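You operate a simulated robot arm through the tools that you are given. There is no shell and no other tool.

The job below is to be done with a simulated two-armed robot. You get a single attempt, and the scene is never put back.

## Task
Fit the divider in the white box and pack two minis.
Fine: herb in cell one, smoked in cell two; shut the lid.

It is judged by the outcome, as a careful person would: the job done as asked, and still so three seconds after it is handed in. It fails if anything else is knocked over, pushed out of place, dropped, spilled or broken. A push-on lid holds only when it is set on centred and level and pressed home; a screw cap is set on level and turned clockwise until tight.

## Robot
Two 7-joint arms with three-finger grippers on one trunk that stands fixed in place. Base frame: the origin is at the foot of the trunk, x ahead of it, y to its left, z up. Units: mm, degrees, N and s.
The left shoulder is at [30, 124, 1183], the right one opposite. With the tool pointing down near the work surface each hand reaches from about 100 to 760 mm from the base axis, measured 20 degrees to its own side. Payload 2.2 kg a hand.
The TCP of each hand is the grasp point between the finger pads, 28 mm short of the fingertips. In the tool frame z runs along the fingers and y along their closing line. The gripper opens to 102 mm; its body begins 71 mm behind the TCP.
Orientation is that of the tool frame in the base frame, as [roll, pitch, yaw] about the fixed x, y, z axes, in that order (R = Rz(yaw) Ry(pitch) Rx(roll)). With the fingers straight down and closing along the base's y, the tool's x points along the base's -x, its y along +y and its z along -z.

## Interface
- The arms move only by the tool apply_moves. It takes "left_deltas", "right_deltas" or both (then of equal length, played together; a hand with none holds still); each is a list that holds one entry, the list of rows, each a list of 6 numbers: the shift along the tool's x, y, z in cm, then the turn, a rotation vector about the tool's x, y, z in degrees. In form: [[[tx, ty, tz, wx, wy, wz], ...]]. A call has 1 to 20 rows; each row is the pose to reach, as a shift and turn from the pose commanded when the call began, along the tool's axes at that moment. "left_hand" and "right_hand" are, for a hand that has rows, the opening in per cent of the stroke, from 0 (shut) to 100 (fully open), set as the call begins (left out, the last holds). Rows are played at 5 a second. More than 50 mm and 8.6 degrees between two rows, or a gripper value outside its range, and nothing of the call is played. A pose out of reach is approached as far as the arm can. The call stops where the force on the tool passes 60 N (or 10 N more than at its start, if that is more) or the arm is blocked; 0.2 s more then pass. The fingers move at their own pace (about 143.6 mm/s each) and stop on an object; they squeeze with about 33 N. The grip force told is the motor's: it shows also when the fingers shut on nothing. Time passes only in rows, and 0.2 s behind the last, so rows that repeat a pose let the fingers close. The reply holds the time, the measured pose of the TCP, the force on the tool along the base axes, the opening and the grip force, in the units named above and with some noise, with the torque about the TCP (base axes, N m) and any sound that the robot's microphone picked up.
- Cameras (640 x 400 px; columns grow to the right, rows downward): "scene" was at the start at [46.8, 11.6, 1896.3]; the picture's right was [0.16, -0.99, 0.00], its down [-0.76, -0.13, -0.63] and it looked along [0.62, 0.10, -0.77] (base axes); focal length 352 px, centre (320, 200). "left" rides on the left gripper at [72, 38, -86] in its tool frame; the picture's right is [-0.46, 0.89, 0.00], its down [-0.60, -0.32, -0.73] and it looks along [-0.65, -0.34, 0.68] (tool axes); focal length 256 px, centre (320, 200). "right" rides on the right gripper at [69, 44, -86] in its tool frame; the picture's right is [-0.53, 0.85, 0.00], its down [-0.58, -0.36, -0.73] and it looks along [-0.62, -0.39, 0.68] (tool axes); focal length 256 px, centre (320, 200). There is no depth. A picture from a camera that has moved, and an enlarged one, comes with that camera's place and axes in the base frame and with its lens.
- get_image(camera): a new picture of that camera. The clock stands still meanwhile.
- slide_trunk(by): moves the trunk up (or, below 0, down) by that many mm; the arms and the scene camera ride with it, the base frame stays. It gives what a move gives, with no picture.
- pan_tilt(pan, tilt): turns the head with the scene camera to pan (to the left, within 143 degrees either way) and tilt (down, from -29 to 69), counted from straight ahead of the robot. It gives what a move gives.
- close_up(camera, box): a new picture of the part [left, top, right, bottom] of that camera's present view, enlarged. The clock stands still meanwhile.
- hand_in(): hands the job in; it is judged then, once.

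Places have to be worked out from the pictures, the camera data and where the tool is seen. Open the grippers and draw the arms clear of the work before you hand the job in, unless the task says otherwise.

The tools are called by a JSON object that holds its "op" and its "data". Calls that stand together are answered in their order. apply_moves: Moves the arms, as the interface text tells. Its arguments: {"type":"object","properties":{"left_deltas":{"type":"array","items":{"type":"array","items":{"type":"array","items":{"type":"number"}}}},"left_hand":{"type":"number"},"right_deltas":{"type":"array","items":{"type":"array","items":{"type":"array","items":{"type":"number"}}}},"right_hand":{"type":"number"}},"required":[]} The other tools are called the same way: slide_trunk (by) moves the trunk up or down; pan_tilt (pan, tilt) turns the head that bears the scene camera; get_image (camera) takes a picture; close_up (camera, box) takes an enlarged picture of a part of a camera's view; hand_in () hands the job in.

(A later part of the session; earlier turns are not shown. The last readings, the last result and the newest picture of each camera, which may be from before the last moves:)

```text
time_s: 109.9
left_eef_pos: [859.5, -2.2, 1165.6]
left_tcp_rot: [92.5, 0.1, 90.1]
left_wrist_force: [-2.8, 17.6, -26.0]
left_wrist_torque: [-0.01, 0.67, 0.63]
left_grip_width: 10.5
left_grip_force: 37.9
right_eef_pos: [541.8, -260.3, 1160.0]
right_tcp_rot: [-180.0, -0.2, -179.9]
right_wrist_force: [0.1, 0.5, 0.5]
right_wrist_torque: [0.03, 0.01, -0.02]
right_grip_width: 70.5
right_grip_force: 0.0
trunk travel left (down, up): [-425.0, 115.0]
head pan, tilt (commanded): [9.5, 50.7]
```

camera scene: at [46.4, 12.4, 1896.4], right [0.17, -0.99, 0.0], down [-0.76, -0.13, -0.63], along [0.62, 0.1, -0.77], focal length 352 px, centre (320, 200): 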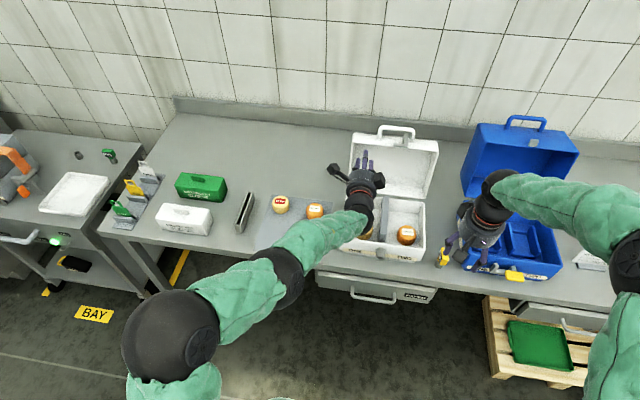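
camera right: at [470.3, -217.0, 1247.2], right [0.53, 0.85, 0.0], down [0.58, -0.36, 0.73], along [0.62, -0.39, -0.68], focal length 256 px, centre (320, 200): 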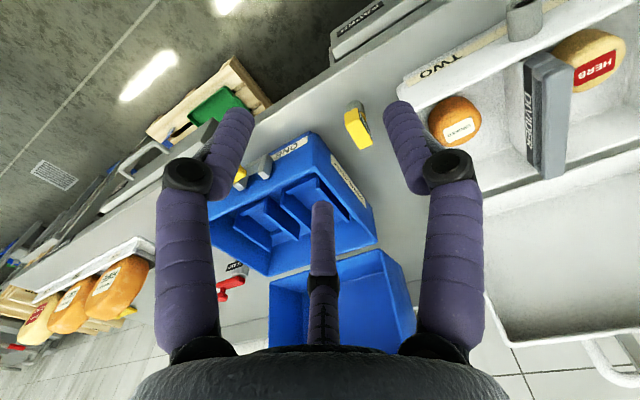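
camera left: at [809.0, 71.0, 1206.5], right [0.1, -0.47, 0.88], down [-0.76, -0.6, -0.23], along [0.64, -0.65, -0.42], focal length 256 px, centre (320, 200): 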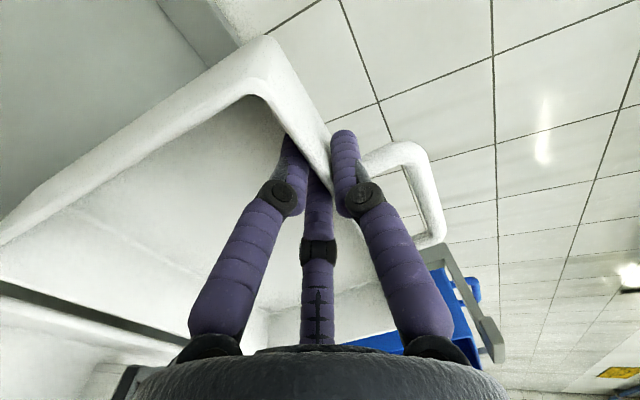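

No strain now. I remove the remaining side (18 N) and downward (26 N) loads by shifting the command +4 mm in y and −6 mm in z.

{"op": "apply_moves", "data": {"left_deltas": [[[0.2, -0.3, 0, 0, 0, 0], [0.45, -0.6, 0, 0, 0, 0], [0.45, -0.6, 0, 0, 0, 0]]], "left_hand": 0}}

{"op": "close_up", "data": {"camera": "scene", "box": [340, 120, 450, 200]}}

{"op": "get_image", "data": {"camera": "left"}}

```text
time_s: 110.7
left_eef_pos: [859.1, -3.0, 1165.2]
left_tcp_rot: [92.0, 0.0, 89.9]
left_wrist_force: [0.8, 3.0, -12.4]
left_wrist_torque: [-0.04, 0.28, 0.04]
left_grip_width: 10.7
left_grip_force: 38.1
right_eef_pos: [540.5, -261.5, 1160.7]
right_tcp_rot: [180.0, -0.1, 180.0]
right_wrist_force: [0.2, 0.0, 0.0]
right_wrist_torque: [0.02, 0.0, 0.02]
right_grip_width: 70.1
right_grip_force: 0.1
trunk travel left (down, up): [-425.0, 115.0]
head pan, tilt (commanded): [9.5, 50.7]
```

```text
5.00 times, centred on (395, 160) of scene
camera zoom: at [48.8, 11.8, 1896.4], right [0.16, -0.99, 0.0], down [-0.76, -0.13, -0.63], along [0.62, 0.1, -0.77], focal length 1758 px, centre (-55, 400)
```

zoom: 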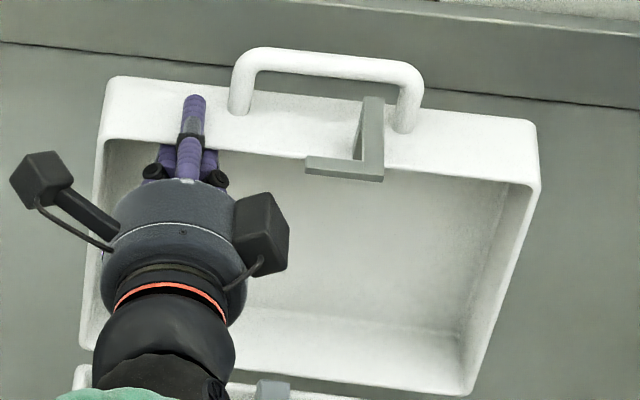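

```text
taken
camera left: at [775.5, 69.6, 1205.7], right [0.03, -0.47, 0.88], down [-0.74, -0.6, -0.29], along [0.67, -0.65, -0.36], focal length 256 px, centre (320, 200)
```

left: 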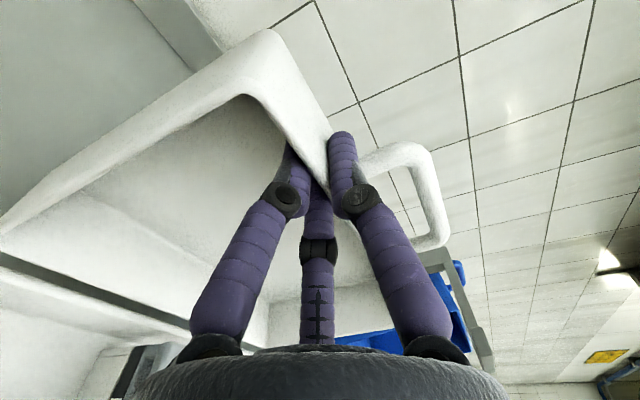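

Loads are small now with the lid just past upright. I keep the hand's orientation and pull along the arc another ~10°.

{"op": "apply_moves", "data": {"left_deltas": [[[0, -0.23, -0.85, 0, 0, 0], [0, -0.36, -1.69, 0, 0, 0], [0, -0.44, -2.54, 0, 0, 0], [0, -0.57, -3.38, 0, 0, 0], [0, -0.57, -3.38, 0, 0, 0]]], "left_hand": 0}}

{"op": "close_up", "data": {"camera": "scene", "box": [340, 120, 450, 200]}}

```text
time_s: 111.9
left_eef_pos: [826.6, -2.7, 1166.3]
left_tcp_rot: [91.4, -0.1, 90.1]
left_wrist_force: [11.4, -11.0, 16.5]
left_wrist_torque: [0.01, -2.06, -0.27]
left_grip_width: 15.8
left_grip_force: 42.0
right_eef_pos: [540.7, -263.5, 1161.5]
right_tcp_rot: [179.9, 0.0, 180.0]
right_wrist_force: [-0.1, -1.1, -0.3]
right_wrist_torque: [-0.02, 0.01, -0.03]
right_grip_width: 70.3
right_grip_force: 0.0
trunk travel left (down, up): [-425.0, 115.0]
head pan, tilt (commanded): [9.5, 50.7]
```

```text
5.00 times, centred on (395, 160) of scene
camera zoom: at [46.4, 9.3, 1896.6], right [0.17, -0.99, 0.0], down [-0.76, -0.13, -0.63], along [0.62, 0.11, -0.77], focal length 1758 px, centre (-55, 400)
```

zoom: 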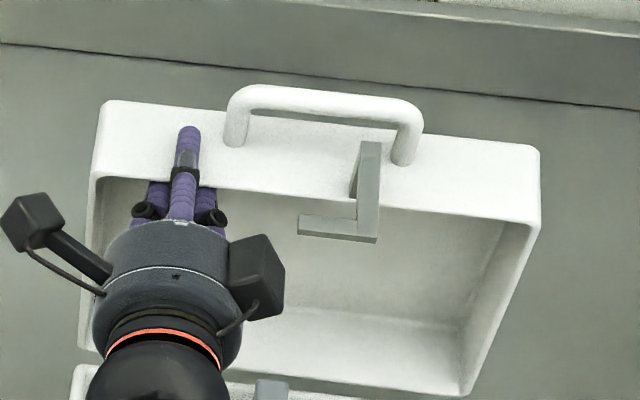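

The lid follows (about 12° forward) with modest prying loads. I continue another ~15°, past its balance point, adjusting height to the arc.

{"op": "apply_moves", "data": {"left_deltas": [[[-0.15, 0.2, -0.8, 0, 0, 0], [-0.25, 0.24, -1.6, 0, 0, 0], [-0.25, 0.05, -2.4, 0, 0, 0], [-0.25, -0.21, -3.2, 0, 0, 0], [-0.25, -0.21, -3.2, 0, 0, 0]]], "left_hand": 0}}

{"op": "close_up", "data": {"camera": "scene", "box": [340, 120, 450, 200]}}

{"op": "get_image", "data": {"camera": "left"}}

```text
time_s: 113.1
left_eef_pos: [791.8, -3.2, 1162.0]
left_tcp_rot: [91.8, -0.1, 90.2]
left_wrist_force: [7.8, -2.1, 14.3]
left_wrist_torque: [-0.06, -2.05, 0.52]
left_grip_width: 22.5
left_grip_force: 44.9
right_eef_pos: [539.8, -261.8, 1160.5]
right_tcp_rot: [180.0, -0.1, -179.8]
right_wrist_force: [0.4, -0.3, 0.3]
right_wrist_torque: [0.0, 0.02, 0.02]
right_grip_width: 70.5
right_grip_force: 0.1
trunk travel left (down, up): [-425.0, 115.0]
head pan, tilt (commanded): [9.5, 50.7]
```

```text
5.00 times, centred on (395, 160) of scene
camera zoom: at [46.1, 11.2, 1896.4], right [0.17, -0.99, 0.0], down [-0.76, -0.13, -0.63], along [0.62, 0.11, -0.77], focal length 1758 px, centre (-55, 400)
```

zoom: 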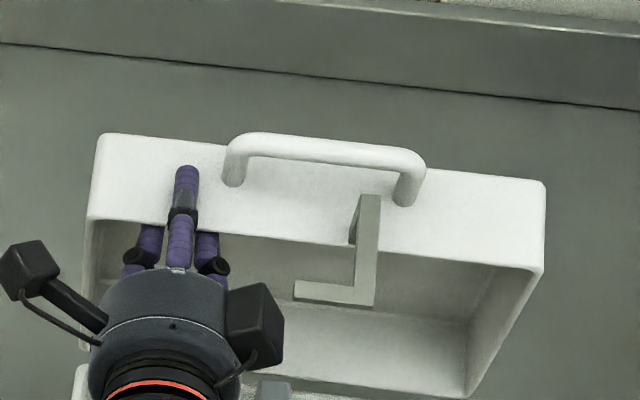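

```text
taken
camera left: at [708.3, 69.2, 1201.5], right [0.03, -0.46, 0.89], down [-0.74, -0.61, -0.29], along [0.67, -0.65, -0.36], focal length 256 px, centre (320, 200)
```

left: 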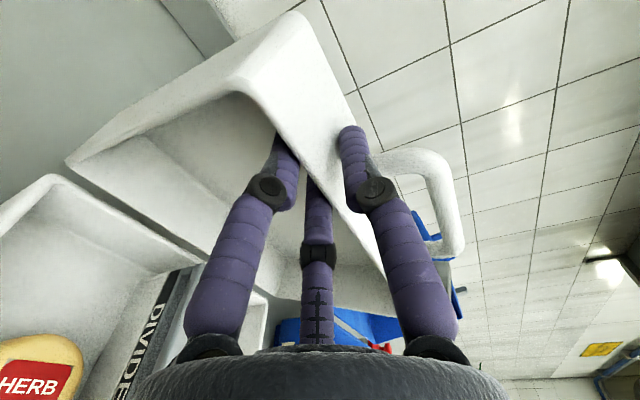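

The lid is at about 18° forward, held by the left hand. Now I prepare the right hand to take the handle: I raise it and roll it −90° so its closing line crosses the handle bar.

{"op": "apply_moves", "data": {"right_deltas": [[[-0.18, 1.0, -1.35, 0, 0, -8.18], [-0.36, 2.0, -2.7, 0, 0, -16.36], [-0.55, 3.0, -4.05, 0, 0, -24.5], [-0.73, 4.0, -5.4, 0, 0, -32.7], [-0.9, 5.0, -6.8, 0, 0, -40.9], [-1.1, 6.0, -8.1, 0, 0, -49.1], [-1.3, 7.0, -9.5, 0, 0, -57.3], [-1.45, 8.0, -10.8, 0, 0, -65.4], [-1.6, 9.0, -12.2, 0, 0, -73.6], [-1.8, 10.0, -13.5, 0, 0, -81.8], [-2.0, 11.0, -14.9, 0, 0, -90], [-2.0, 11.0, -14.9, 0, 0, -90]]], "right_hand": 40}}

{"op": "get_image", "data": {"camera": "right"}}

{"op": "get_image", "data": {"camera": "scene"}}

```text
time_s: 115.7
left_eef_pos: [792.1, -2.3, 1161.9]
left_tcp_rot: [91.9, 0.1, 90.1]
left_wrist_force: [5.7, 2.5, 14.8]
left_wrist_torque: [0.01, -1.88, 0.04]
left_grip_width: 22.5
left_grip_force: 45.0
right_eef_pos: [558.9, -152.2, 1310.8]
right_tcp_rot: [180.0, 0.0, -89.9]
right_wrist_force: [-0.3, 0.3, -0.2]
right_wrist_torque: [0.0, 0.02, -0.01]
right_grip_width: 40.8
right_grip_force: 0.1
trunk travel left (down, up): [-425.0, 115.0]
head pan, tilt (commanded): [9.5, 50.7]
```

```text
taken
camera right: at [515.1, -219.2, 1396.8], right [-0.85, 0.53, 0.0], down [0.36, 0.58, 0.73], along [0.39, 0.62, -0.68], focal length 256 px, centre (320, 200)
```

right: 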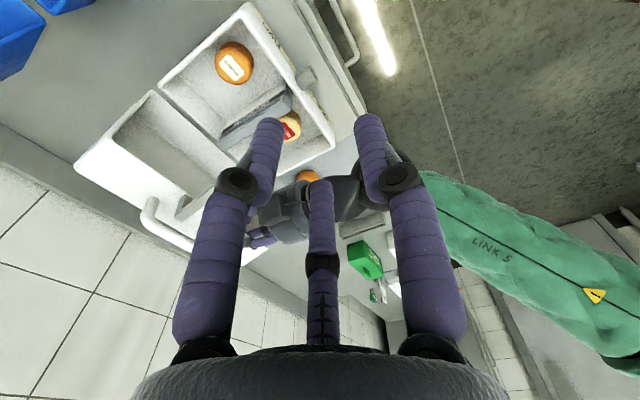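

```text
taken
camera scene: at [45.5, 12.1, 1896.4], right [0.17, -0.99, 0.0], down [-0.76, -0.13, -0.63], along [0.63, 0.1, -0.77], focal length 352 px, centre (320, 200)
```

scene: 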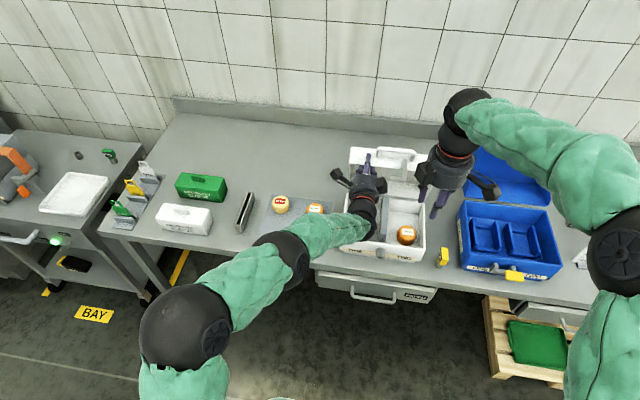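

The right hand rolled cleanly. I now pitch it 50° forward while moving to a pre-grasp point behind the handle bar (about 80 mm short of it).

{"op": "apply_moves", "data": {"right_deltas": [[[-1.0, -2.5, 0, 6.25, 0, 0], [-2.0, -5.0, 0.3, 12.5, 0, 0], [-3.0, -7.5, 0.8, 18.75, 0, 0], [-4.0, -10.0, 1.5, 25, 0, 0], [-5.0, -12.5, 2.2, 31.25, 0, 0], [-6.0, -15.0, 3.0, 37.5, 0, 0], [-7.0, -17.5, 4.0, 43.75, 0, 0], [-8.0, -19.9, 5.0, 50, 0, 0], [-8.0, -19.9, 5.0, 50, 0, 0]]], "right_hand": 40}}

{"op": "get_image", "data": {"camera": "right"}}

{"op": "close_up", "data": {"camera": "scene", "box": [330, 110, 460, 210]}}

```text
time_s: 117.7
left_eef_pos: [791.0, -3.1, 1160.9]
left_tcp_rot: [91.9, 0.0, 90.1]
left_wrist_force: [5.9, 2.5, 15.1]
left_wrist_torque: [0.0, -1.79, 0.08]
left_grip_width: 22.6
left_grip_force: 44.8
right_eef_pos: [757.8, -71.9, 1261.1]
right_tcp_rot: [-129.9, 0.0, -90.0]
right_wrist_force: [0.4, -0.4, -0.6]
right_wrist_torque: [0.04, -0.03, -0.01]
right_grip_width: 40.6
right_grip_force: 0.0
trunk travel left (down, up): [-425.0, 115.0]
head pan, tilt (commanded): [9.5, 50.7]
```

```text
taken
camera right: at [663.4, -139.8, 1282.4], right [-0.54, 0.53, -0.65], down [-0.33, 0.58, 0.75], along [0.77, 0.62, -0.14], focal length 256 px, centre (320, 200)
```

right: 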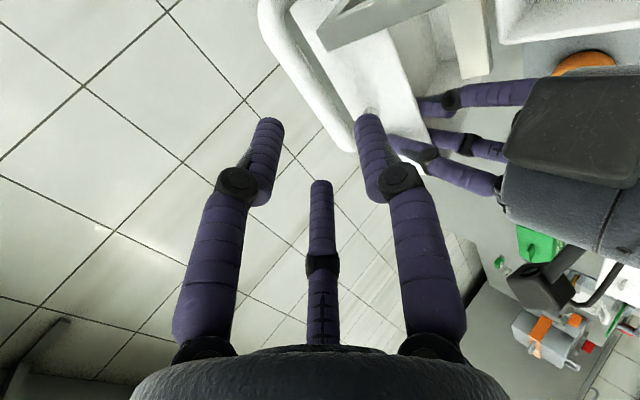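

```text
4.00 times, centred on (395, 160) of scene
camera zoom: at [45.5, 12.2, 1896.5], right [0.17, -0.99, 0.0], down [-0.76, -0.13, -0.63], along [0.63, 0.1, -0.77], focal length 1407 px, centre (20, 360)
```

zoom: 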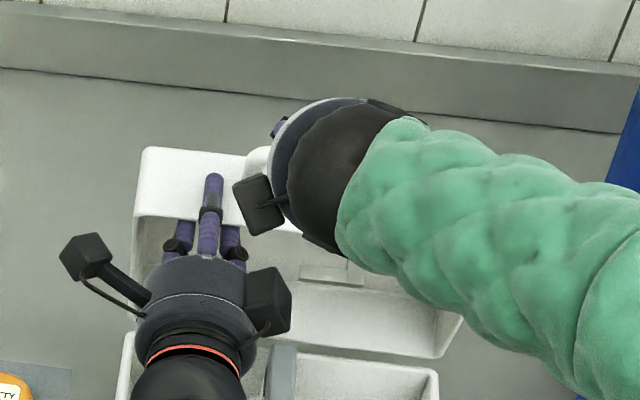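

The right hand is exactly at its pre-grasp pose. I zoom in to see where the bar lies relative to the fingers.

{"op": "close_up", "data": {"camera": "right", "box": [220, 0, 440, 160]}}

```text
2.50 times, centred on (330, 80) of right
camera zoom: at [663.4, -139.8, 1282.4], right [-0.54, 0.53, -0.65], down [-0.33, 0.58, 0.75], along [0.77, 0.62, -0.14], focal length 640 px, centre (295, 500)
```

zoom: 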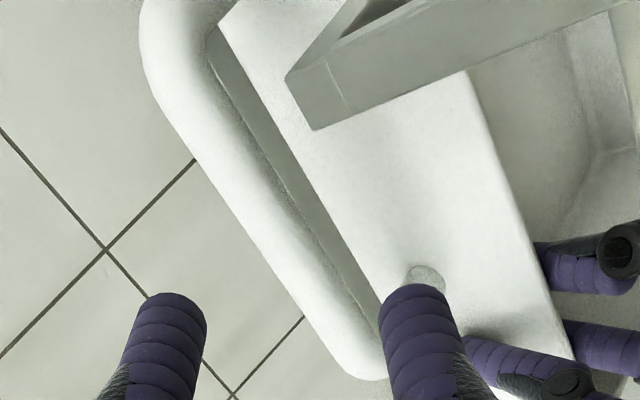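

The bar's axis works out to about (829, 1203) with only ~18 mm clear beneath it, so I'll take it near the fingertips. I advance along the finger direction to put the bar ~14 mm past the grasp point.

{"op": "apply_moves", "data": {"right_deltas": [[[0, -0.2, 1.0, 0, 0, 0], [0, -0.385, 2.5, 0, 0, 0], [0, -0.385, 4.0, 0, 0, 0], [0, -0.385, 5.5, 0, 0, 0], [0, -0.385, 5.5, 0, 0, 0]]], "right_hand": 42}}

{"op": "get_image", "data": {"camera": "right"}}

{"op": "close_up", "data": {"camera": "right", "box": [220, 40, 440, 200]}}

{"op": "close_up", "data": {"camera": "left", "box": [300, 60, 540, 300]}}

```text
time_s: 118.9
left_eef_pos: [792.2, -2.1, 1161.7]
left_tcp_rot: [91.9, 0.0, 90.0]
left_wrist_force: [6.5, 3.3, 15.3]
left_wrist_torque: [0.01, -1.83, 0.08]
left_grip_width: 22.4
left_grip_force: 44.4
right_eef_pos: [801.6, -71.4, 1227.9]
right_tcp_rot: [-130.0, 0.0, -90.0]
right_wrist_force: [-0.6, 0.8, 0.0]
right_wrist_torque: [-0.02, 0.04, -0.02]
right_grip_width: 42.9
right_grip_force: 0.2
trunk travel left (down, up): [-425.0, 115.0]
head pan, tilt (commanded): [9.5, 50.7]
```

```text
taken
camera right: at [707.7, -139.3, 1249.8], right [-0.54, 0.53, -0.65], down [-0.33, 0.58, 0.75], along [0.77, 0.62, -0.14], focal length 256 px, centre (320, 200)
```

right: 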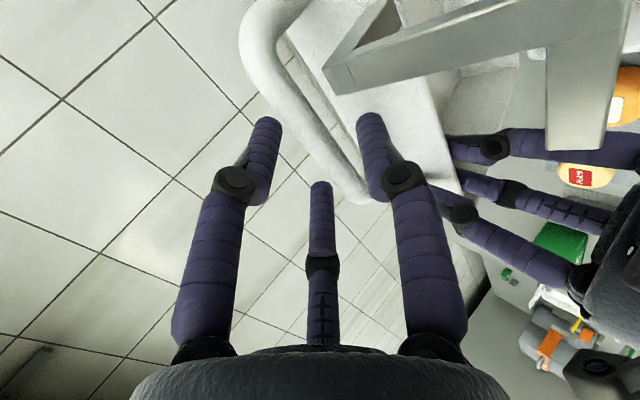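

```text
2.50 times, centred on (330, 120) of right
camera zoom: at [707.7, -139.3, 1249.8], right [-0.54, 0.53, -0.65], down [-0.33, 0.58, 0.75], along [0.77, 0.62, -0.14], focal length 640 px, centre (295, 400)
```

zoom: 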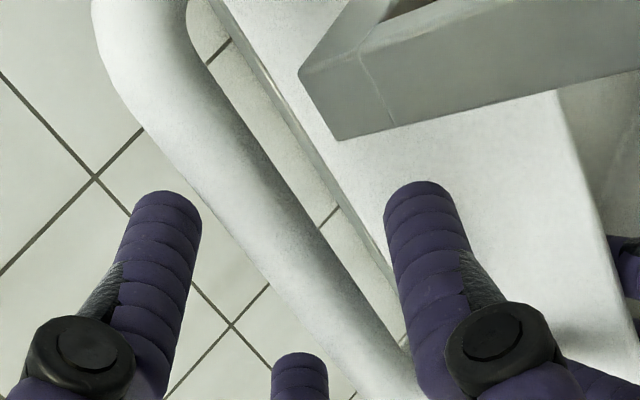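

```text
1.67 times, centred on (420, 180) of left
camera zoom: at [707.9, 69.2, 1201.5], right [0.03, -0.46, 0.89], down [-0.74, -0.61, -0.29], along [0.67, -0.65, -0.36], focal length 427 px, centre (153, 233)
```

zoom: 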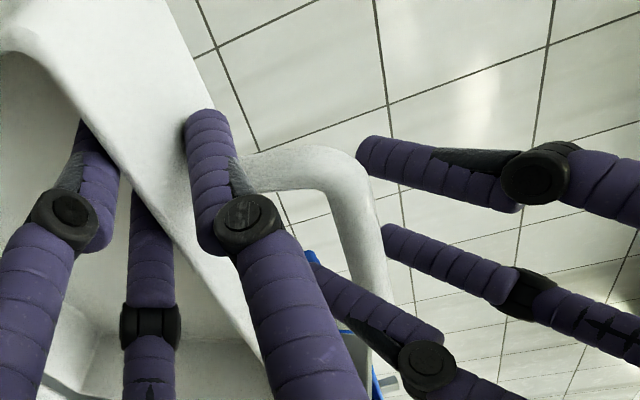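

Cross-checking three views puts the bar at about (816, 1212), so the bar already lies between thumb and fingers, 20 mm ahead. I advance 13 mm more and close on it.

{"op": "apply_moves", "data": {"right_deltas": [[[0, 0, 0.45, 0, 0, 0], [0, 0, 0.9, 0, 0, 0], [0, 0.02, 1.33, 0, 0, 0], [0, 0.02, 1.33, 0, 0, 0]]], "right_hand": 42}}

{"op": "close_up", "data": {"camera": "left", "box": [300, 60, 540, 300]}}

{"op": "close_up", "data": {"camera": "right", "box": [220, 40, 440, 200]}}

```text
time_s: 119.9
left_eef_pos: [792.6, -2.1, 1161.1]
left_tcp_rot: [91.9, 0.0, 90.1]
left_wrist_force: [5.6, 2.9, 14.5]
left_wrist_torque: [0.01, -1.79, 0.02]
left_grip_width: 22.4
left_grip_force: 44.8
right_eef_pos: [812.9, -71.7, 1219.6]
right_tcp_rot: [-130.0, -0.1, -90.0]
right_wrist_force: [0.2, 0.3, 0.1]
right_wrist_torque: [-0.02, 0.01, 0.0]
right_grip_width: 42.9
right_grip_force: 0.1
trunk travel left (down, up): [-425.0, 115.0]
head pan, tilt (commanded): [9.5, 50.7]
```

```text
1.67 times, centred on (420, 180) of left
camera zoom: at [707.9, 69.2, 1201.5], right [0.03, -0.46, 0.89], down [-0.74, -0.61, -0.29], along [0.67, -0.65, -0.36], focal length 427 px, centre (153, 233)
```

zoom: 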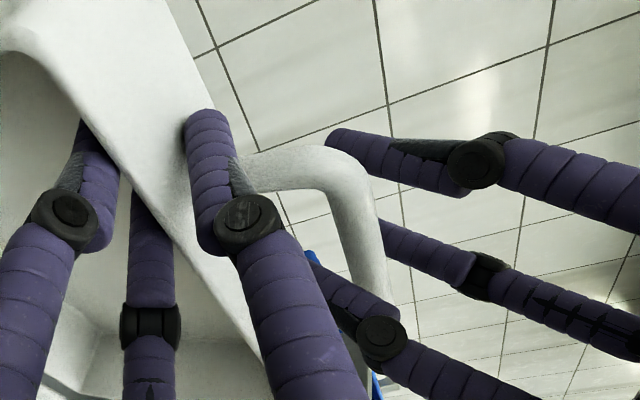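

```text
2.50 times, centred on (330, 120) of right
camera zoom: at [718.3, -139.8, 1241.4], right [-0.54, 0.53, -0.65], down [-0.33, 0.58, 0.75], along [0.77, 0.62, -0.14], focal length 640 px, centre (295, 400)
```

zoom: 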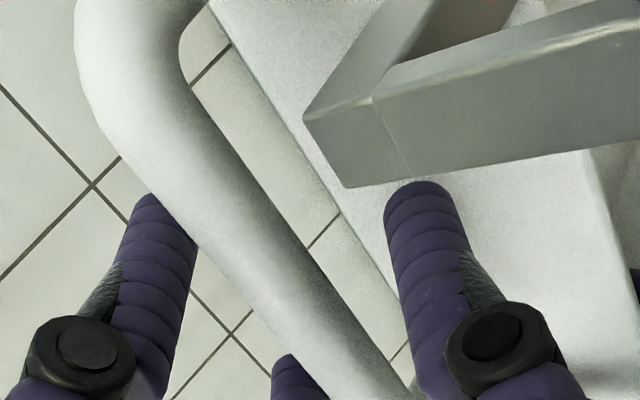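

The two fingers are behind the bar and the thumb in front of it, clear of the hasp. I close the right hand on the bar.

{"op": "apply_moves", "data": {"right_deltas": [[[0, 0, 0, 0, 0, 0], [0, 0, 0, 0, 0, 0], [0, 0, 0, 0, 0, 0], [0, 0, 0, 0, 0, 0]]], "right_hand": 0}}

{"op": "close_up", "data": {"camera": "left", "box": [300, 60, 540, 300]}}

{"op": "get_image", "data": {"camera": "right"}}

```text
time_s: 120.9
left_eef_pos: [793.3, -3.6, 1161.3]
left_tcp_rot: [92.0, 0.0, 90.1]
left_wrist_force: [10.2, 2.4, 14.2]
left_wrist_torque: [0.01, -1.63, -0.04]
left_grip_width: 22.1
left_grip_force: 45.0
right_eef_pos: [812.1, -71.6, 1219.1]
right_tcp_rot: [-130.0, 0.0, -90.0]
right_wrist_force: [-4.6, -0.3, -1.9]
right_wrist_torque: [0.2, 0.1, -0.38]
right_grip_width: 21.6
right_grip_force: 44.9
trunk travel left (down, up): [-425.0, 115.0]
head pan, tilt (commanded): [9.5, 50.7]
```

```text
1.67 times, centred on (420, 180) of left
camera zoom: at [708.3, 69.2, 1201.6], right [0.03, -0.46, 0.89], down [-0.74, -0.61, -0.29], along [0.67, -0.65, -0.36], focal length 427 px, centre (153, 233)
```

zoom: 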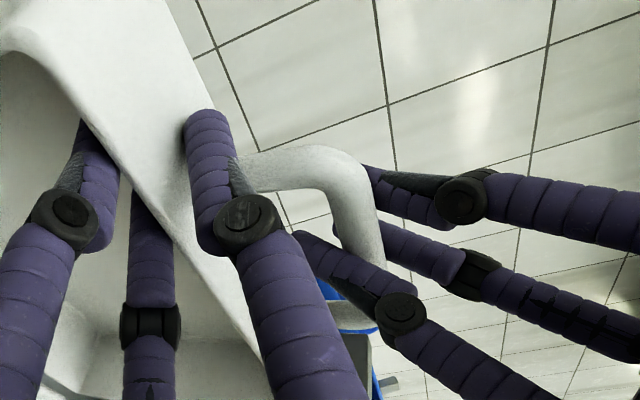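

```text
taken
camera right: at [718.3, -139.8, 1240.7], right [-0.54, 0.53, -0.65], down [-0.33, 0.58, 0.75], along [0.77, 0.62, -0.14], focal length 256 px, centre (320, 200)
```

right: 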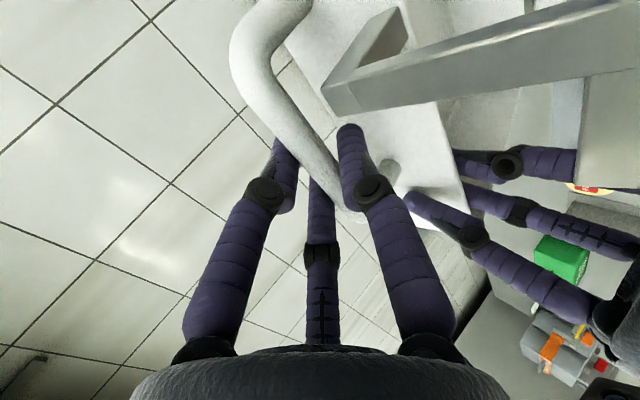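

A solid grip on the bar with very low loads. I open the left hand and withdraw it straight back from the lid.

{"op": "apply_moves", "data": {"left_deltas": [[[0, 0, 0, 0, 0, 0], [0, 0, 0, 0, 0, 0], [0, 0, 0, 0, 0, 0]]], "left_hand": 44}}

{"op": "close_up", "data": {"camera": "left", "box": [200, 60, 540, 300]}}

```text
time_s: 121.7
left_eef_pos: [791.7, -3.9, 1158.3]
left_tcp_rot: [92.1, 0.0, 89.9]
left_wrist_force: [0.3, 0.3, -0.8]
left_wrist_torque: [-0.01, 0.01, -0.03]
left_grip_width: 45.0
left_grip_force: 0.0
right_eef_pos: [814.1, -71.6, 1218.3]
right_tcp_rot: [-130.0, 0.0, -89.9]
right_wrist_force: [0.0, 2.6, -1.4]
right_wrist_torque: [0.28, 0.04, -0.36]
right_grip_width: 21.2
right_grip_force: 45.3
trunk travel left (down, up): [-425.0, 115.0]
head pan, tilt (commanded): [9.5, 50.7]
```

```text
1.67 times, centred on (370, 180) of left
camera zoom: at [708.3, 68.7, 1199.0], right [0.03, -0.47, 0.88], down [-0.74, -0.6, -0.29], along [0.67, -0.65, -0.37], focal length 427 px, centre (237, 233)
```

zoom: 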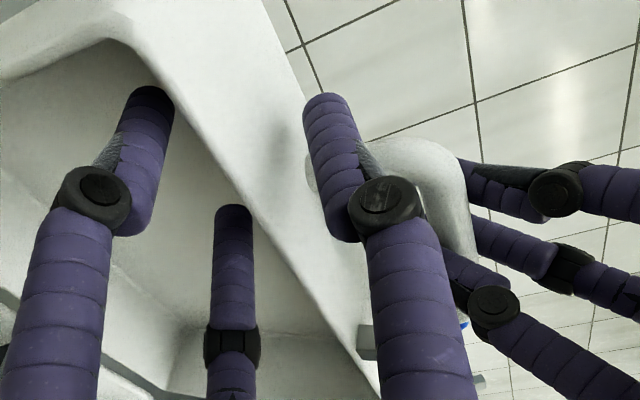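

The left hand is free and the right hand alone holds the lid. I withdraw the left hand backwards.

{"op": "apply_moves", "data": {"left_deltas": [[[0, 0, -1.5, 0, 0, 0], [0, 0, -3.5, 0, 0, 0], [0, 0, -6, 0, 0, 0], [0, 0, -9, 0, 0, 0], [0, 0, -12, 0, 0, 0], [0, 0, -14.5, 0, 0, 0]]], "left_hand": 44}}

{"op": "get_image", "data": {"camera": "scene"}}

```text
time_s: 123.1
left_eef_pos: [645.6, -3.8, 1165.7]
left_tcp_rot: [92.1, 0.1, 90.1]
left_wrist_force: [-0.1, 0.0, 0.2]
left_wrist_torque: [0.03, 0.02, 0.0]
left_grip_width: 44.7
left_grip_force: 0.1
right_eef_pos: [813.8, -71.3, 1218.8]
right_tcp_rot: [-130.0, -0.1, -89.9]
right_wrist_force: [-0.4, 2.7, -0.9]
right_wrist_torque: [0.54, 0.02, -0.1]
right_grip_width: 21.2
right_grip_force: 44.9
trunk travel left (down, up): [-425.0, 115.0]
head pan, tilt (commanded): [9.5, 50.7]
```

```text
taken
camera scene: at [46.8, 12.0, 1896.4], right [0.17, -0.99, 0.0], down [-0.76, -0.13, -0.63], along [0.62, 0.1, -0.77], focal length 352 px, centre (320, 200)
```

scene: 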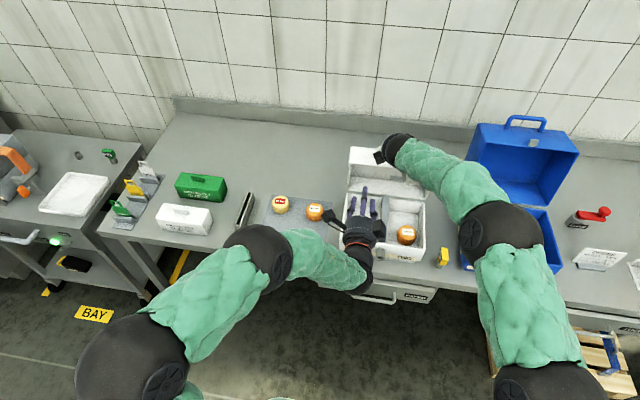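

The left hand is clear. I pitch it back toward vertical while moving it left and away from the lid's sweep.

{"op": "apply_moves", "data": {"left_deltas": [[[1, 0, -0.5, 8, 0, 0], [2.5, 0, -1, 16, 0, 0], [4.5, 0, -2, 24, 0, 0], [6.5, 0, -3, 32, 0, 0], [9, 0, -4, 40, 0, 0], [11.5, 0, -5, 48, 0, 0], [14, 0, -6, 56, 0, 0], [17, 0, -7, 64, 0, 0], [20, 0, -8, 72, 0, 0], [23, 0, -9, 80, 0, 0], [26, 0, -10, 84, 0, 0]]], "left_hand": 44}}

{"op": "get_image", "data": {"camera": "scene"}}

```text
time_s: 125.5
left_eef_pos: [548.0, 256.7, 1167.1]
left_tcp_rot: [176.2, 0.1, 90.0]
left_wrist_force: [1.0, 0.0, 0.4]
left_wrist_torque: [-0.04, -0.01, 0.01]
left_grip_width: 44.9
left_grip_force: 0.0
right_eef_pos: [813.7, -71.3, 1219.5]
right_tcp_rot: [-130.0, 0.0, -90.0]
right_wrist_force: [1.2, 3.8, -0.3]
right_wrist_torque: [0.11, -0.03, -0.63]
right_grip_width: 21.3
right_grip_force: 44.9
trunk travel left (down, up): [-425.0, 115.0]
head pan, tilt (commanded): [9.5, 50.7]
```

```text
taken
camera scene: at [47.1, 12.5, 1896.3], right [0.17, -0.99, 0.0], down [-0.76, -0.13, -0.63], along [0.62, 0.1, -0.77], focal length 352 px, centre (320, 200)
```

scene: 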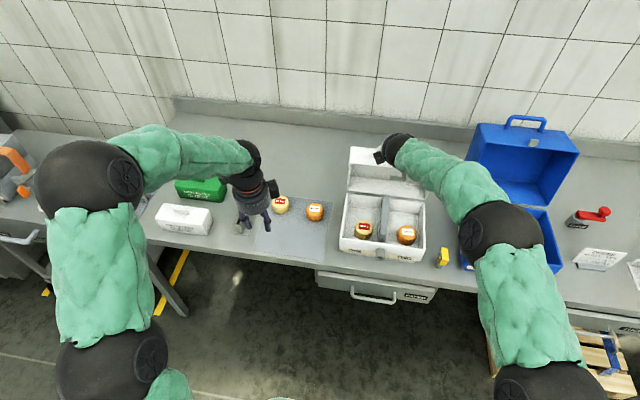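

The left hand is parked out of the way. Now I swing the lid with the right hand: first 12° along the handle's arc about the hinge (≈849, 971), gradually un-pitching the hand.

{"op": "apply_moves", "data": {"right_deltas": [[[0, 0.47, -0.42, -0.7, 0, 0], [0, 0.93, -0.83, -1.45, 0, 0], [0, 1.42, -1.22, -2.2, 0, 0], [0, 1.91, -1.61, -2.9, 0, 0], [0, 2.42, -1.97, -3.6, 0, 0], [0, 2.93, -2.33, -4.4, 0, 0], [0, 3.45, -2.67, -5.1, 0, 0], [0, 3.98, -3.0, -5.8, 0, 0], [0, 3.98, -3.0, -5.8, 0, 0]]], "right_hand": 0}}

{"op": "close_up", "data": {"camera": "scene", "box": [330, 110, 460, 270]}}

{"op": "get_image", "data": {"camera": "right"}}

```text
time_s: 127.5
left_eef_pos: [546.6, 256.4, 1169.2]
left_tcp_rot: [176.2, 0.1, 89.9]
left_wrist_force: [0.6, -0.4, -0.6]
left_wrist_torque: [0.03, -0.03, -0.01]
left_grip_width: 44.9
left_grip_force: 0.0
right_eef_pos: [765.6, -70.7, 1206.8]
right_tcp_rot: [-135.9, -0.1, -90.0]
right_wrist_force: [1.6, 2.5, 0.1]
right_wrist_torque: [0.33, -0.1, 0.02]
right_grip_width: 21.3
right_grip_force: 45.1
trunk travel left (down, up): [-425.0, 115.0]
head pan, tilt (commanded): [9.5, 50.7]
```

```text
2.50 times, centred on (395, 190) of scene
camera zoom: at [47.0, 12.0, 1896.4], right [0.17, -0.99, 0.0], down [-0.76, -0.13, -0.63], along [0.62, 0.1, -0.77], focal length 879 px, centre (132, 225)
```

zoom: 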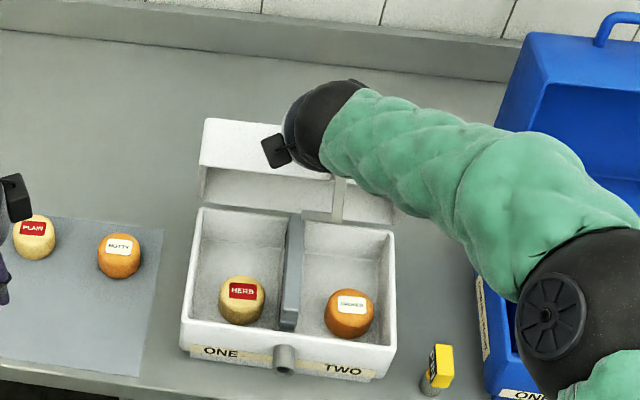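

```text
taken
camera right: at [673.0, -139.9, 1238.6], right [-0.61, 0.53, -0.59], down [-0.25, 0.58, 0.78], along [0.75, 0.62, -0.22], focal length 256 px, centre (320, 200)
```

right: 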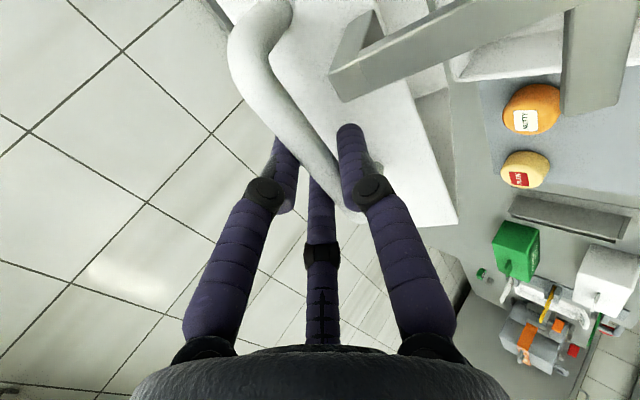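

Loads are tiny and the lid pivots smoothly. I continue along the arc to about 54° (lid), same schedule.

{"op": "apply_moves", "data": {"right_deltas": [[[0, 0.57, -0.25, -0.7, 0, 0], [0, 1.15, -0.49, -1.45, 0, 0], [0, 1.74, -0.72, -2.2, 0, 0], [0, 2.33, -0.94, -2.95, 0, 0], [0, 2.92, -1.12, -3.7, 0, 0], [0, 3.52, -1.3, -4.4, 0, 0], [0, 4.12, -1.46, -5.15, 0, 0], [0, 4.73, -1.61, -5.9, 0, 0], [0, 5.34, -1.73, -6.6, 0, 0], [0, 5.95, -1.85, -7.35, 0, 0], [0, 6.57, -1.93, -8.1, 0, 0], [0, 7.19, -2.01, -8.8, 0, 0], [0, 7.81, -2.08, -9.5, 0, 0], [0, 8.44, -2.14, -10.25, 0, 0], [0, 9.06, -2.16, -11, 0, 0], [0, 9.68, -2.18, -11.7, 0, 0], [0, 9.68, -2.18, -11.7, 0, 0]]], "right_hand": 0}}

{"op": "close_up", "data": {"camera": "scene", "box": [330, 110, 460, 270]}}

{"op": "get_image", "data": {"camera": "right"}}

```text
time_s: 131.1
left_eef_pos: [547.4, 255.8, 1168.3]
left_tcp_rot: [176.1, 0.0, 89.9]
left_wrist_force: [0.6, 1.2, -0.8]
left_wrist_torque: [0.02, -0.03, 0.02]
left_grip_width: 44.8
left_grip_force: 0.1
right_eef_pos: [679.6, -71.6, 1156.8]
right_tcp_rot: [-147.6, 0.1, -89.9]
right_wrist_force: [1.5, 1.5, -1.0]
right_wrist_torque: [0.0, -0.14, 0.27]
right_grip_width: 21.6
right_grip_force: 44.9
trunk travel left (down, up): [-425.0, 115.0]
head pan, tilt (commanded): [9.5, 50.7]
```

```text
2.50 times, centred on (395, 190) of scene
camera zoom: at [47.3, 12.0, 1896.3], right [0.17, -0.99, 0.0], down [-0.76, -0.13, -0.63], along [0.62, 0.1, -0.77], focal length 879 px, centre (132, 225)
```

zoom: 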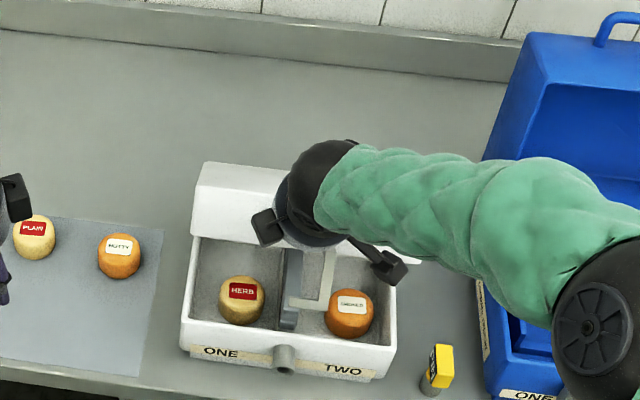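

```text
taken
camera right: at [596.5, -140.0, 1204.5], right [-0.71, 0.53, -0.45], down [-0.08, 0.58, 0.81], along [0.69, 0.62, -0.37], focal length 256 px, centre (320, 200)
```

right: 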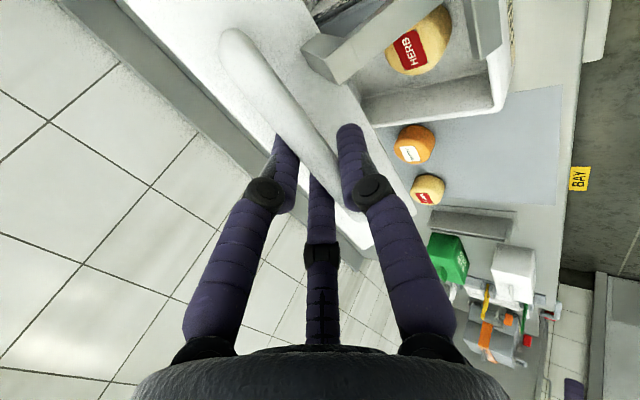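

Still smooth, lid at ~54°. I continue to about 78°.

{"op": "apply_moves", "data": {"right_deltas": [[[0, 0.61, 0.14, -0.7, 0, 0], [0, 1.23, 0.29, -1.45, 0, 0], [0, 1.83, 0.46, -2.2, 0, 0], [0, 2.44, 0.63, -2.9, 0, 0], [0, 3.03, 0.83, -3.6, 0, 0], [0, 3.62, 1.03, -4.35, 0, 0], [0, 4.2, 1.26, -5.1, 0, 0], [0, 4.79, 1.5, -5.8, 0, 0], [0, 5.36, 1.76, -6.55, 0, 0], [0, 5.93, 2.03, -7.3, 0, 0], [0, 6.49, 2.32, -8, 0, 0], [0, 7.04, 2.62, -8.75, 0, 0], [0, 7.58, 2.95, -9.5, 0, 0], [0, 8.11, 3.28, -10.2, 0, 0], [0, 8.64, 3.63, -10.95, 0, 0], [0, 9.16, 3.99, -11.7, 0, 0], [0, 9.16, 3.99, -11.7, 0, 0]]], "right_hand": 0}}

{"op": "close_up", "data": {"camera": "scene", "box": [330, 150, 460, 270]}}

{"op": "get_image", "data": {"camera": "right"}}

{"op": "get_image", "data": {"camera": "left"}}

```text
time_s: 134.7
left_eef_pos: [548.1, 256.9, 1168.3]
left_tcp_rot: [176.1, 0.0, 90.1]
left_wrist_force: [-0.3, -0.4, 0.4]
left_wrist_torque: [0.01, 0.0, 0.01]
left_grip_width: 45.0
left_grip_force: 0.1
right_eef_pos: [624.4, -71.8, 1072.6]
right_tcp_rot: [-159.3, 0.1, -90.0]
right_wrist_force: [5.4, 0.5, -1.8]
right_wrist_torque: [-0.33, -0.19, 0.53]
right_grip_width: 21.5
right_grip_force: 45.5
trunk travel left (down, up): [-425.0, 115.0]
head pan, tilt (commanded): [9.5, 50.7]
```

```text
3.33 times, centred on (395, 210) of scene
camera zoom: at [48.0, 11.7, 1896.3], right [0.17, -0.99, 0.0], down [-0.76, -0.13, -0.63], along [0.62, 0.1, -0.77], focal length 1172 px, centre (70, 167)
```

zoom: 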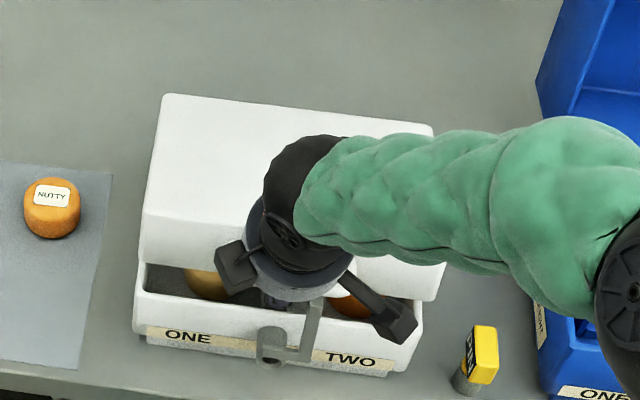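

```text
taken
camera right: at [553.3, -140.0, 1137.5], right [-0.79, 0.53, -0.3], down [0.08, 0.58, 0.81], along [0.61, 0.62, -0.5], focal length 256 px, centre (320, 200)
```

right: 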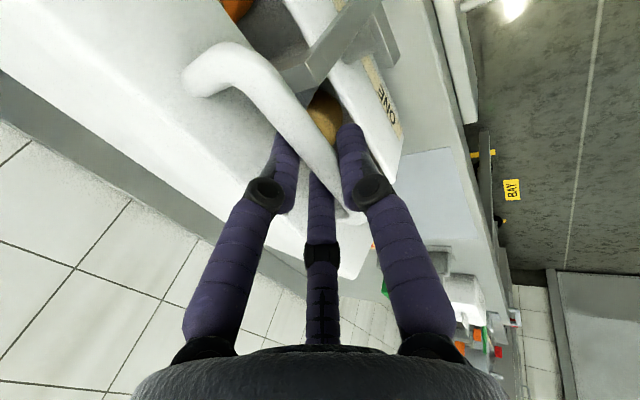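

```text
taken
camera left: at [580.5, 328.4, 1255.4], right [0.88, -0.46, 0.06], down [-0.37, -0.6, 0.71], along [-0.29, -0.65, -0.7], focal length 256 px, centre (320, 200)
```

left: 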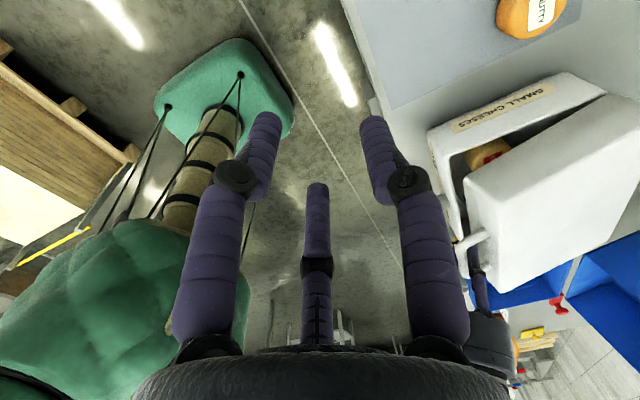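

The lid is at about 78°, hasp approaching the tube at the front. I go on slowly to ~86° and check forces.

{"op": "apply_moves", "data": {"right_deltas": [[[0, 0.28, 0.31, -0.5, 0, 0], [0, 0.56, 0.63, -1.0, 0, 0], [0, 0.83, 0.95, -1.45, 0, 0], [0, 1.1, 1.28, -1.9, 0, 0], [0, 1.36, 1.61, -2.4, 0, 0], [0, 1.62, 1.94, -2.9, 0, 0], [0, 1.86, 2.28, -3.4, 0, 0], [0, 2.1, 2.63, -3.85, 0, 0], [0, 2.1, 2.63, -3.85, 0, 0]]], "right_hand": 0}}

{"op": "close_up", "data": {"camera": "scene", "box": [330, 170, 460, 270]}}

{"op": "close_up", "data": {"camera": "left", "box": [420, 60, 640, 300]}}

```text
time_s: 136.7
left_eef_pos: [548.0, 255.5, 1167.5]
left_tcp_rot: [176.0, 0.1, 90.0]
left_wrist_force: [-0.4, -0.3, 0.3]
left_wrist_torque: [0.01, -0.03, 0.0]
left_grip_width: 44.8
left_grip_force: 0.0
right_eef_pos: [614.9, -72.1, 1040.7]
right_tcp_rot: [-163.2, -0.1, -89.9]
right_wrist_force: [5.8, -0.8, -1.6]
right_wrist_torque: [-0.34, -0.19, 0.62]
right_grip_width: 21.7
right_grip_force: 44.9
trunk travel left (down, up): [-425.0, 115.0]
head pan, tilt (commanded): [9.5, 50.7]
```

```text
4.00 times, centred on (395, 220) of scene
camera zoom: at [48.0, 11.6, 1896.3], right [0.17, -0.99, 0.0], down [-0.76, -0.13, -0.63], along [0.62, 0.1, -0.77], focal length 1407 px, centre (20, 120)
```

zoom: 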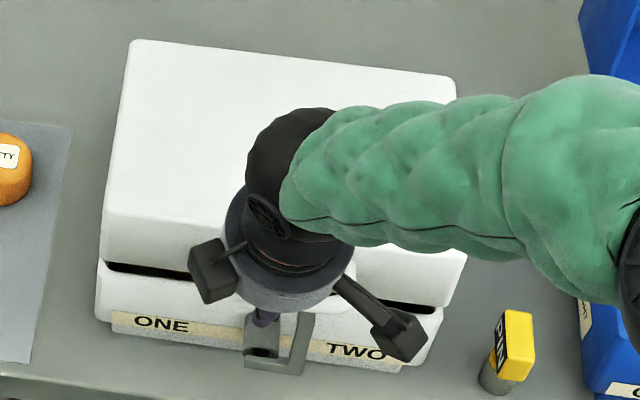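

```text
1.67 times, centred on (530, 180) of left
camera zoom: at [580.5, 328.3, 1255.4], right [0.88, -0.46, 0.06], down [-0.37, -0.6, 0.71], along [-0.29, -0.65, -0.7], focal length 427 px, centre (-30, 233)
```

zoom: 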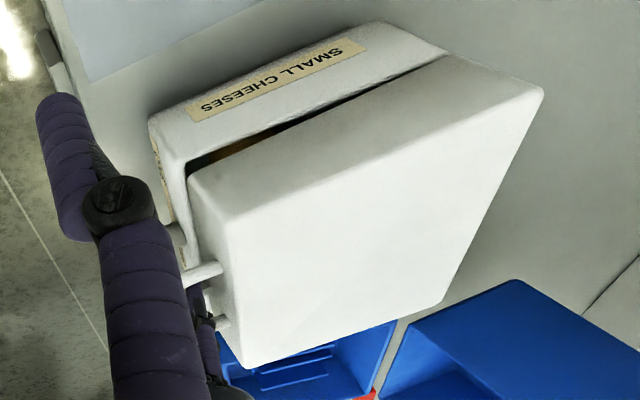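

The lid is almost down, gap ~15 mm at the front. I lower the last degrees in small steps, watching for contact.

{"op": "apply_moves", "data": {"right_deltas": [[[0, 0.11, 0.18, -0.25, 0, 0], [0, 0.21, 0.36, -0.5, 0, 0], [0, 0.32, 0.55, -0.75, 0, 0], [0, 0.42, 0.73, -1.0, 0, 0], [0, 0.52, 0.92, -1.25, 0, 0], [0, 0.62, 1.11, -1.5, 0, 0], [0, 0.62, 1.11, -1.5, 0, 0]]], "right_hand": 0}}

{"op": "close_up", "data": {"camera": "scene", "box": [330, 190, 430, 270]}}

{"op": "close_up", "data": {"camera": "left", "box": [420, 60, 640, 300]}}

```text
time_s: 138.3
left_eef_pos: [547.0, 255.9, 1166.9]
left_tcp_rot: [176.1, 0.0, 90.1]
left_wrist_force: [-0.3, 0.0, 0.0]
left_wrist_torque: [-0.01, -0.01, 0.02]
left_grip_width: 44.9
left_grip_force: 0.1
right_eef_pos: [611.9, -71.9, 1027.7]
right_tcp_rot: [-164.6, 0.1, -89.9]
right_wrist_force: [6.9, -1.9, -1.6]
right_wrist_torque: [-0.3, -0.13, 0.71]
right_grip_width: 21.4
right_grip_force: 44.5
trunk travel left (down, up): [-425.0, 115.0]
head pan, tilt (commanded): [9.5, 50.7]
```

```text
5.00 times, centred on (380, 230) of scene
camera zoom: at [48.1, 11.4, 1896.3], right [0.17, -0.99, 0.0], down [-0.76, -0.13, -0.63], along [0.62, 0.1, -0.77], focal length 1758 px, centre (20, 50)
```

zoom: 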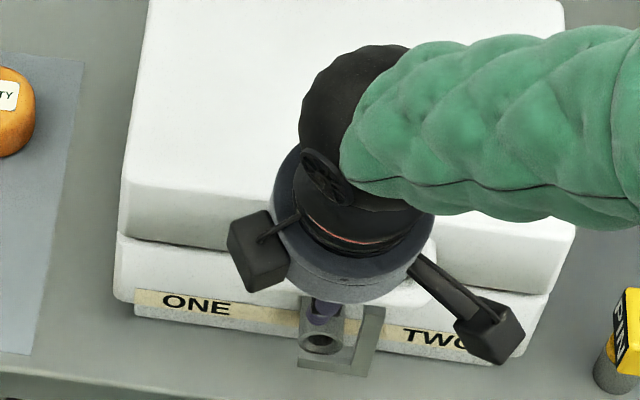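

```text
1.67 times, centred on (530, 180) of left
camera zoom: at [580.6, 328.1, 1255.4], right [0.88, -0.46, 0.06], down [-0.37, -0.6, 0.71], along [-0.29, -0.65, -0.7], focal length 427 px, centre (-30, 233)
```

zoom: 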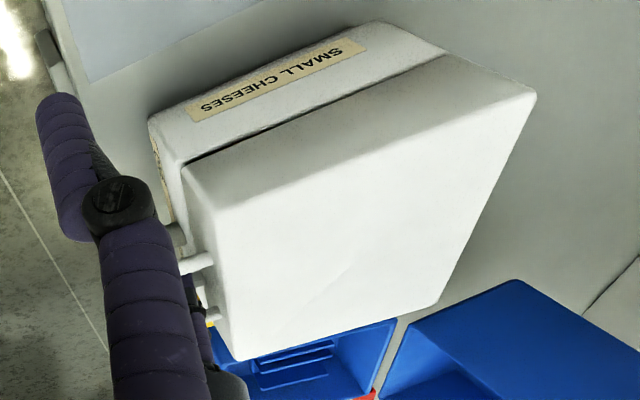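

Only 3–4 mm of gap remains at the front. I continue down until the lid seats.

{"op": "apply_moves", "data": {"right_deltas": [[[0, 0.06, 0.12, -0.15, 0, 0], [0, 0.11, 0.24, -0.3, 0, 0], [0, 0.17, 0.36, -0.5, 0, 0], [0, 0.23, 0.48, -0.65, 0, 0], [0, 0.23, 0.48, -0.65, 0, 0]]], "right_hand": 0}}

{"op": "close_up", "data": {"camera": "left", "box": [460, 80, 600, 220]}}

```text
time_s: 139.5
left_eef_pos: [546.6, 256.4, 1167.0]
left_tcp_rot: [176.1, -0.1, 90.1]
left_wrist_force: [-1.4, -0.1, 0.1]
left_wrist_torque: [0.03, 0.01, -0.01]
left_grip_width: 45.0
left_grip_force: 0.0
right_eef_pos: [611.5, -71.7, 1023.0]
right_tcp_rot: [-165.2, -0.1, -89.9]
right_wrist_force: [5.2, 1.8, -0.3]
right_wrist_torque: [-0.3, -0.18, 0.69]
right_grip_width: 21.7
right_grip_force: 45.1
trunk travel left (down, up): [-425.0, 115.0]
head pan, tilt (commanded): [9.5, 50.7]
```

```text
2.86 times, centred on (530, 150) of left
camera zoom: at [580.4, 328.5, 1255.4], right [0.88, -0.46, 0.06], down [-0.37, -0.6, 0.71], along [-0.29, -0.65, -0.7], focal length 731 px, centre (-280, 343)
```

zoom: 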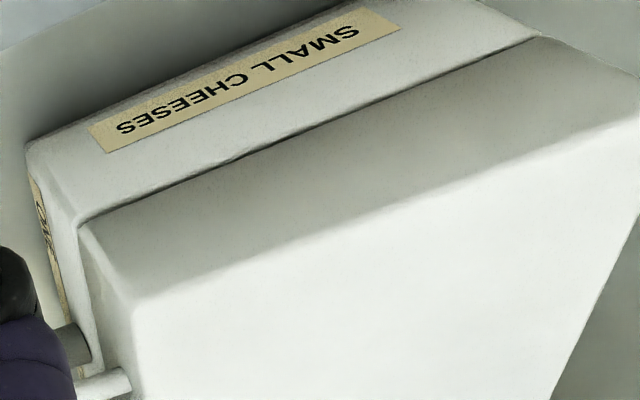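

The seam is nearly closed; I go further until there's a clear seating force.

{"op": "apply_moves", "data": {"right_deltas": [[[0, 0.04, 0.1, -0.1, 0, 0], [0, 0.08, 0.2, -0.2, 0, 0], [0, 0.12, 0.3, -0.3, 0, 0], [0, 0.16, 0.4, -0.4, 0, 0], [0, 0.16, 0.4, -0.4, 0, 0]]], "right_hand": 0}}

{"op": "close_up", "data": {"camera": "left", "box": [460, 80, 600, 220]}}

```text
time_s: 140.7
left_eef_pos: [546.7, 257.2, 1167.8]
left_tcp_rot: [176.1, 0.0, 90.0]
left_wrist_force: [0.4, 0.6, -0.3]
left_wrist_torque: [0.01, -0.02, -0.03]
left_grip_width: 44.7
left_grip_force: 0.1
right_eef_pos: [611.1, -72.5, 1020.3]
right_tcp_rot: [-165.5, 0.0, -90.0]
right_wrist_force: [3.4, -2.0, 7.9]
right_wrist_torque: [-0.26, -0.03, 0.79]
right_grip_width: 21.8
right_grip_force: 44.8
trunk travel left (down, up): [-425.0, 115.0]
head pan, tilt (commanded): [9.5, 50.7]
```

```text
2.86 times, centred on (530, 150) of left
camera zoom: at [579.7, 328.2, 1256.0], right [0.88, -0.46, 0.06], down [-0.37, -0.6, 0.71], along [-0.29, -0.65, -0.7], focal length 731 px, centre (-280, 343)
```

zoom: 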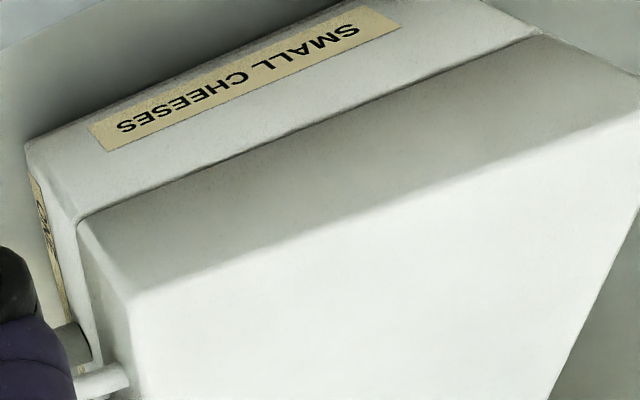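

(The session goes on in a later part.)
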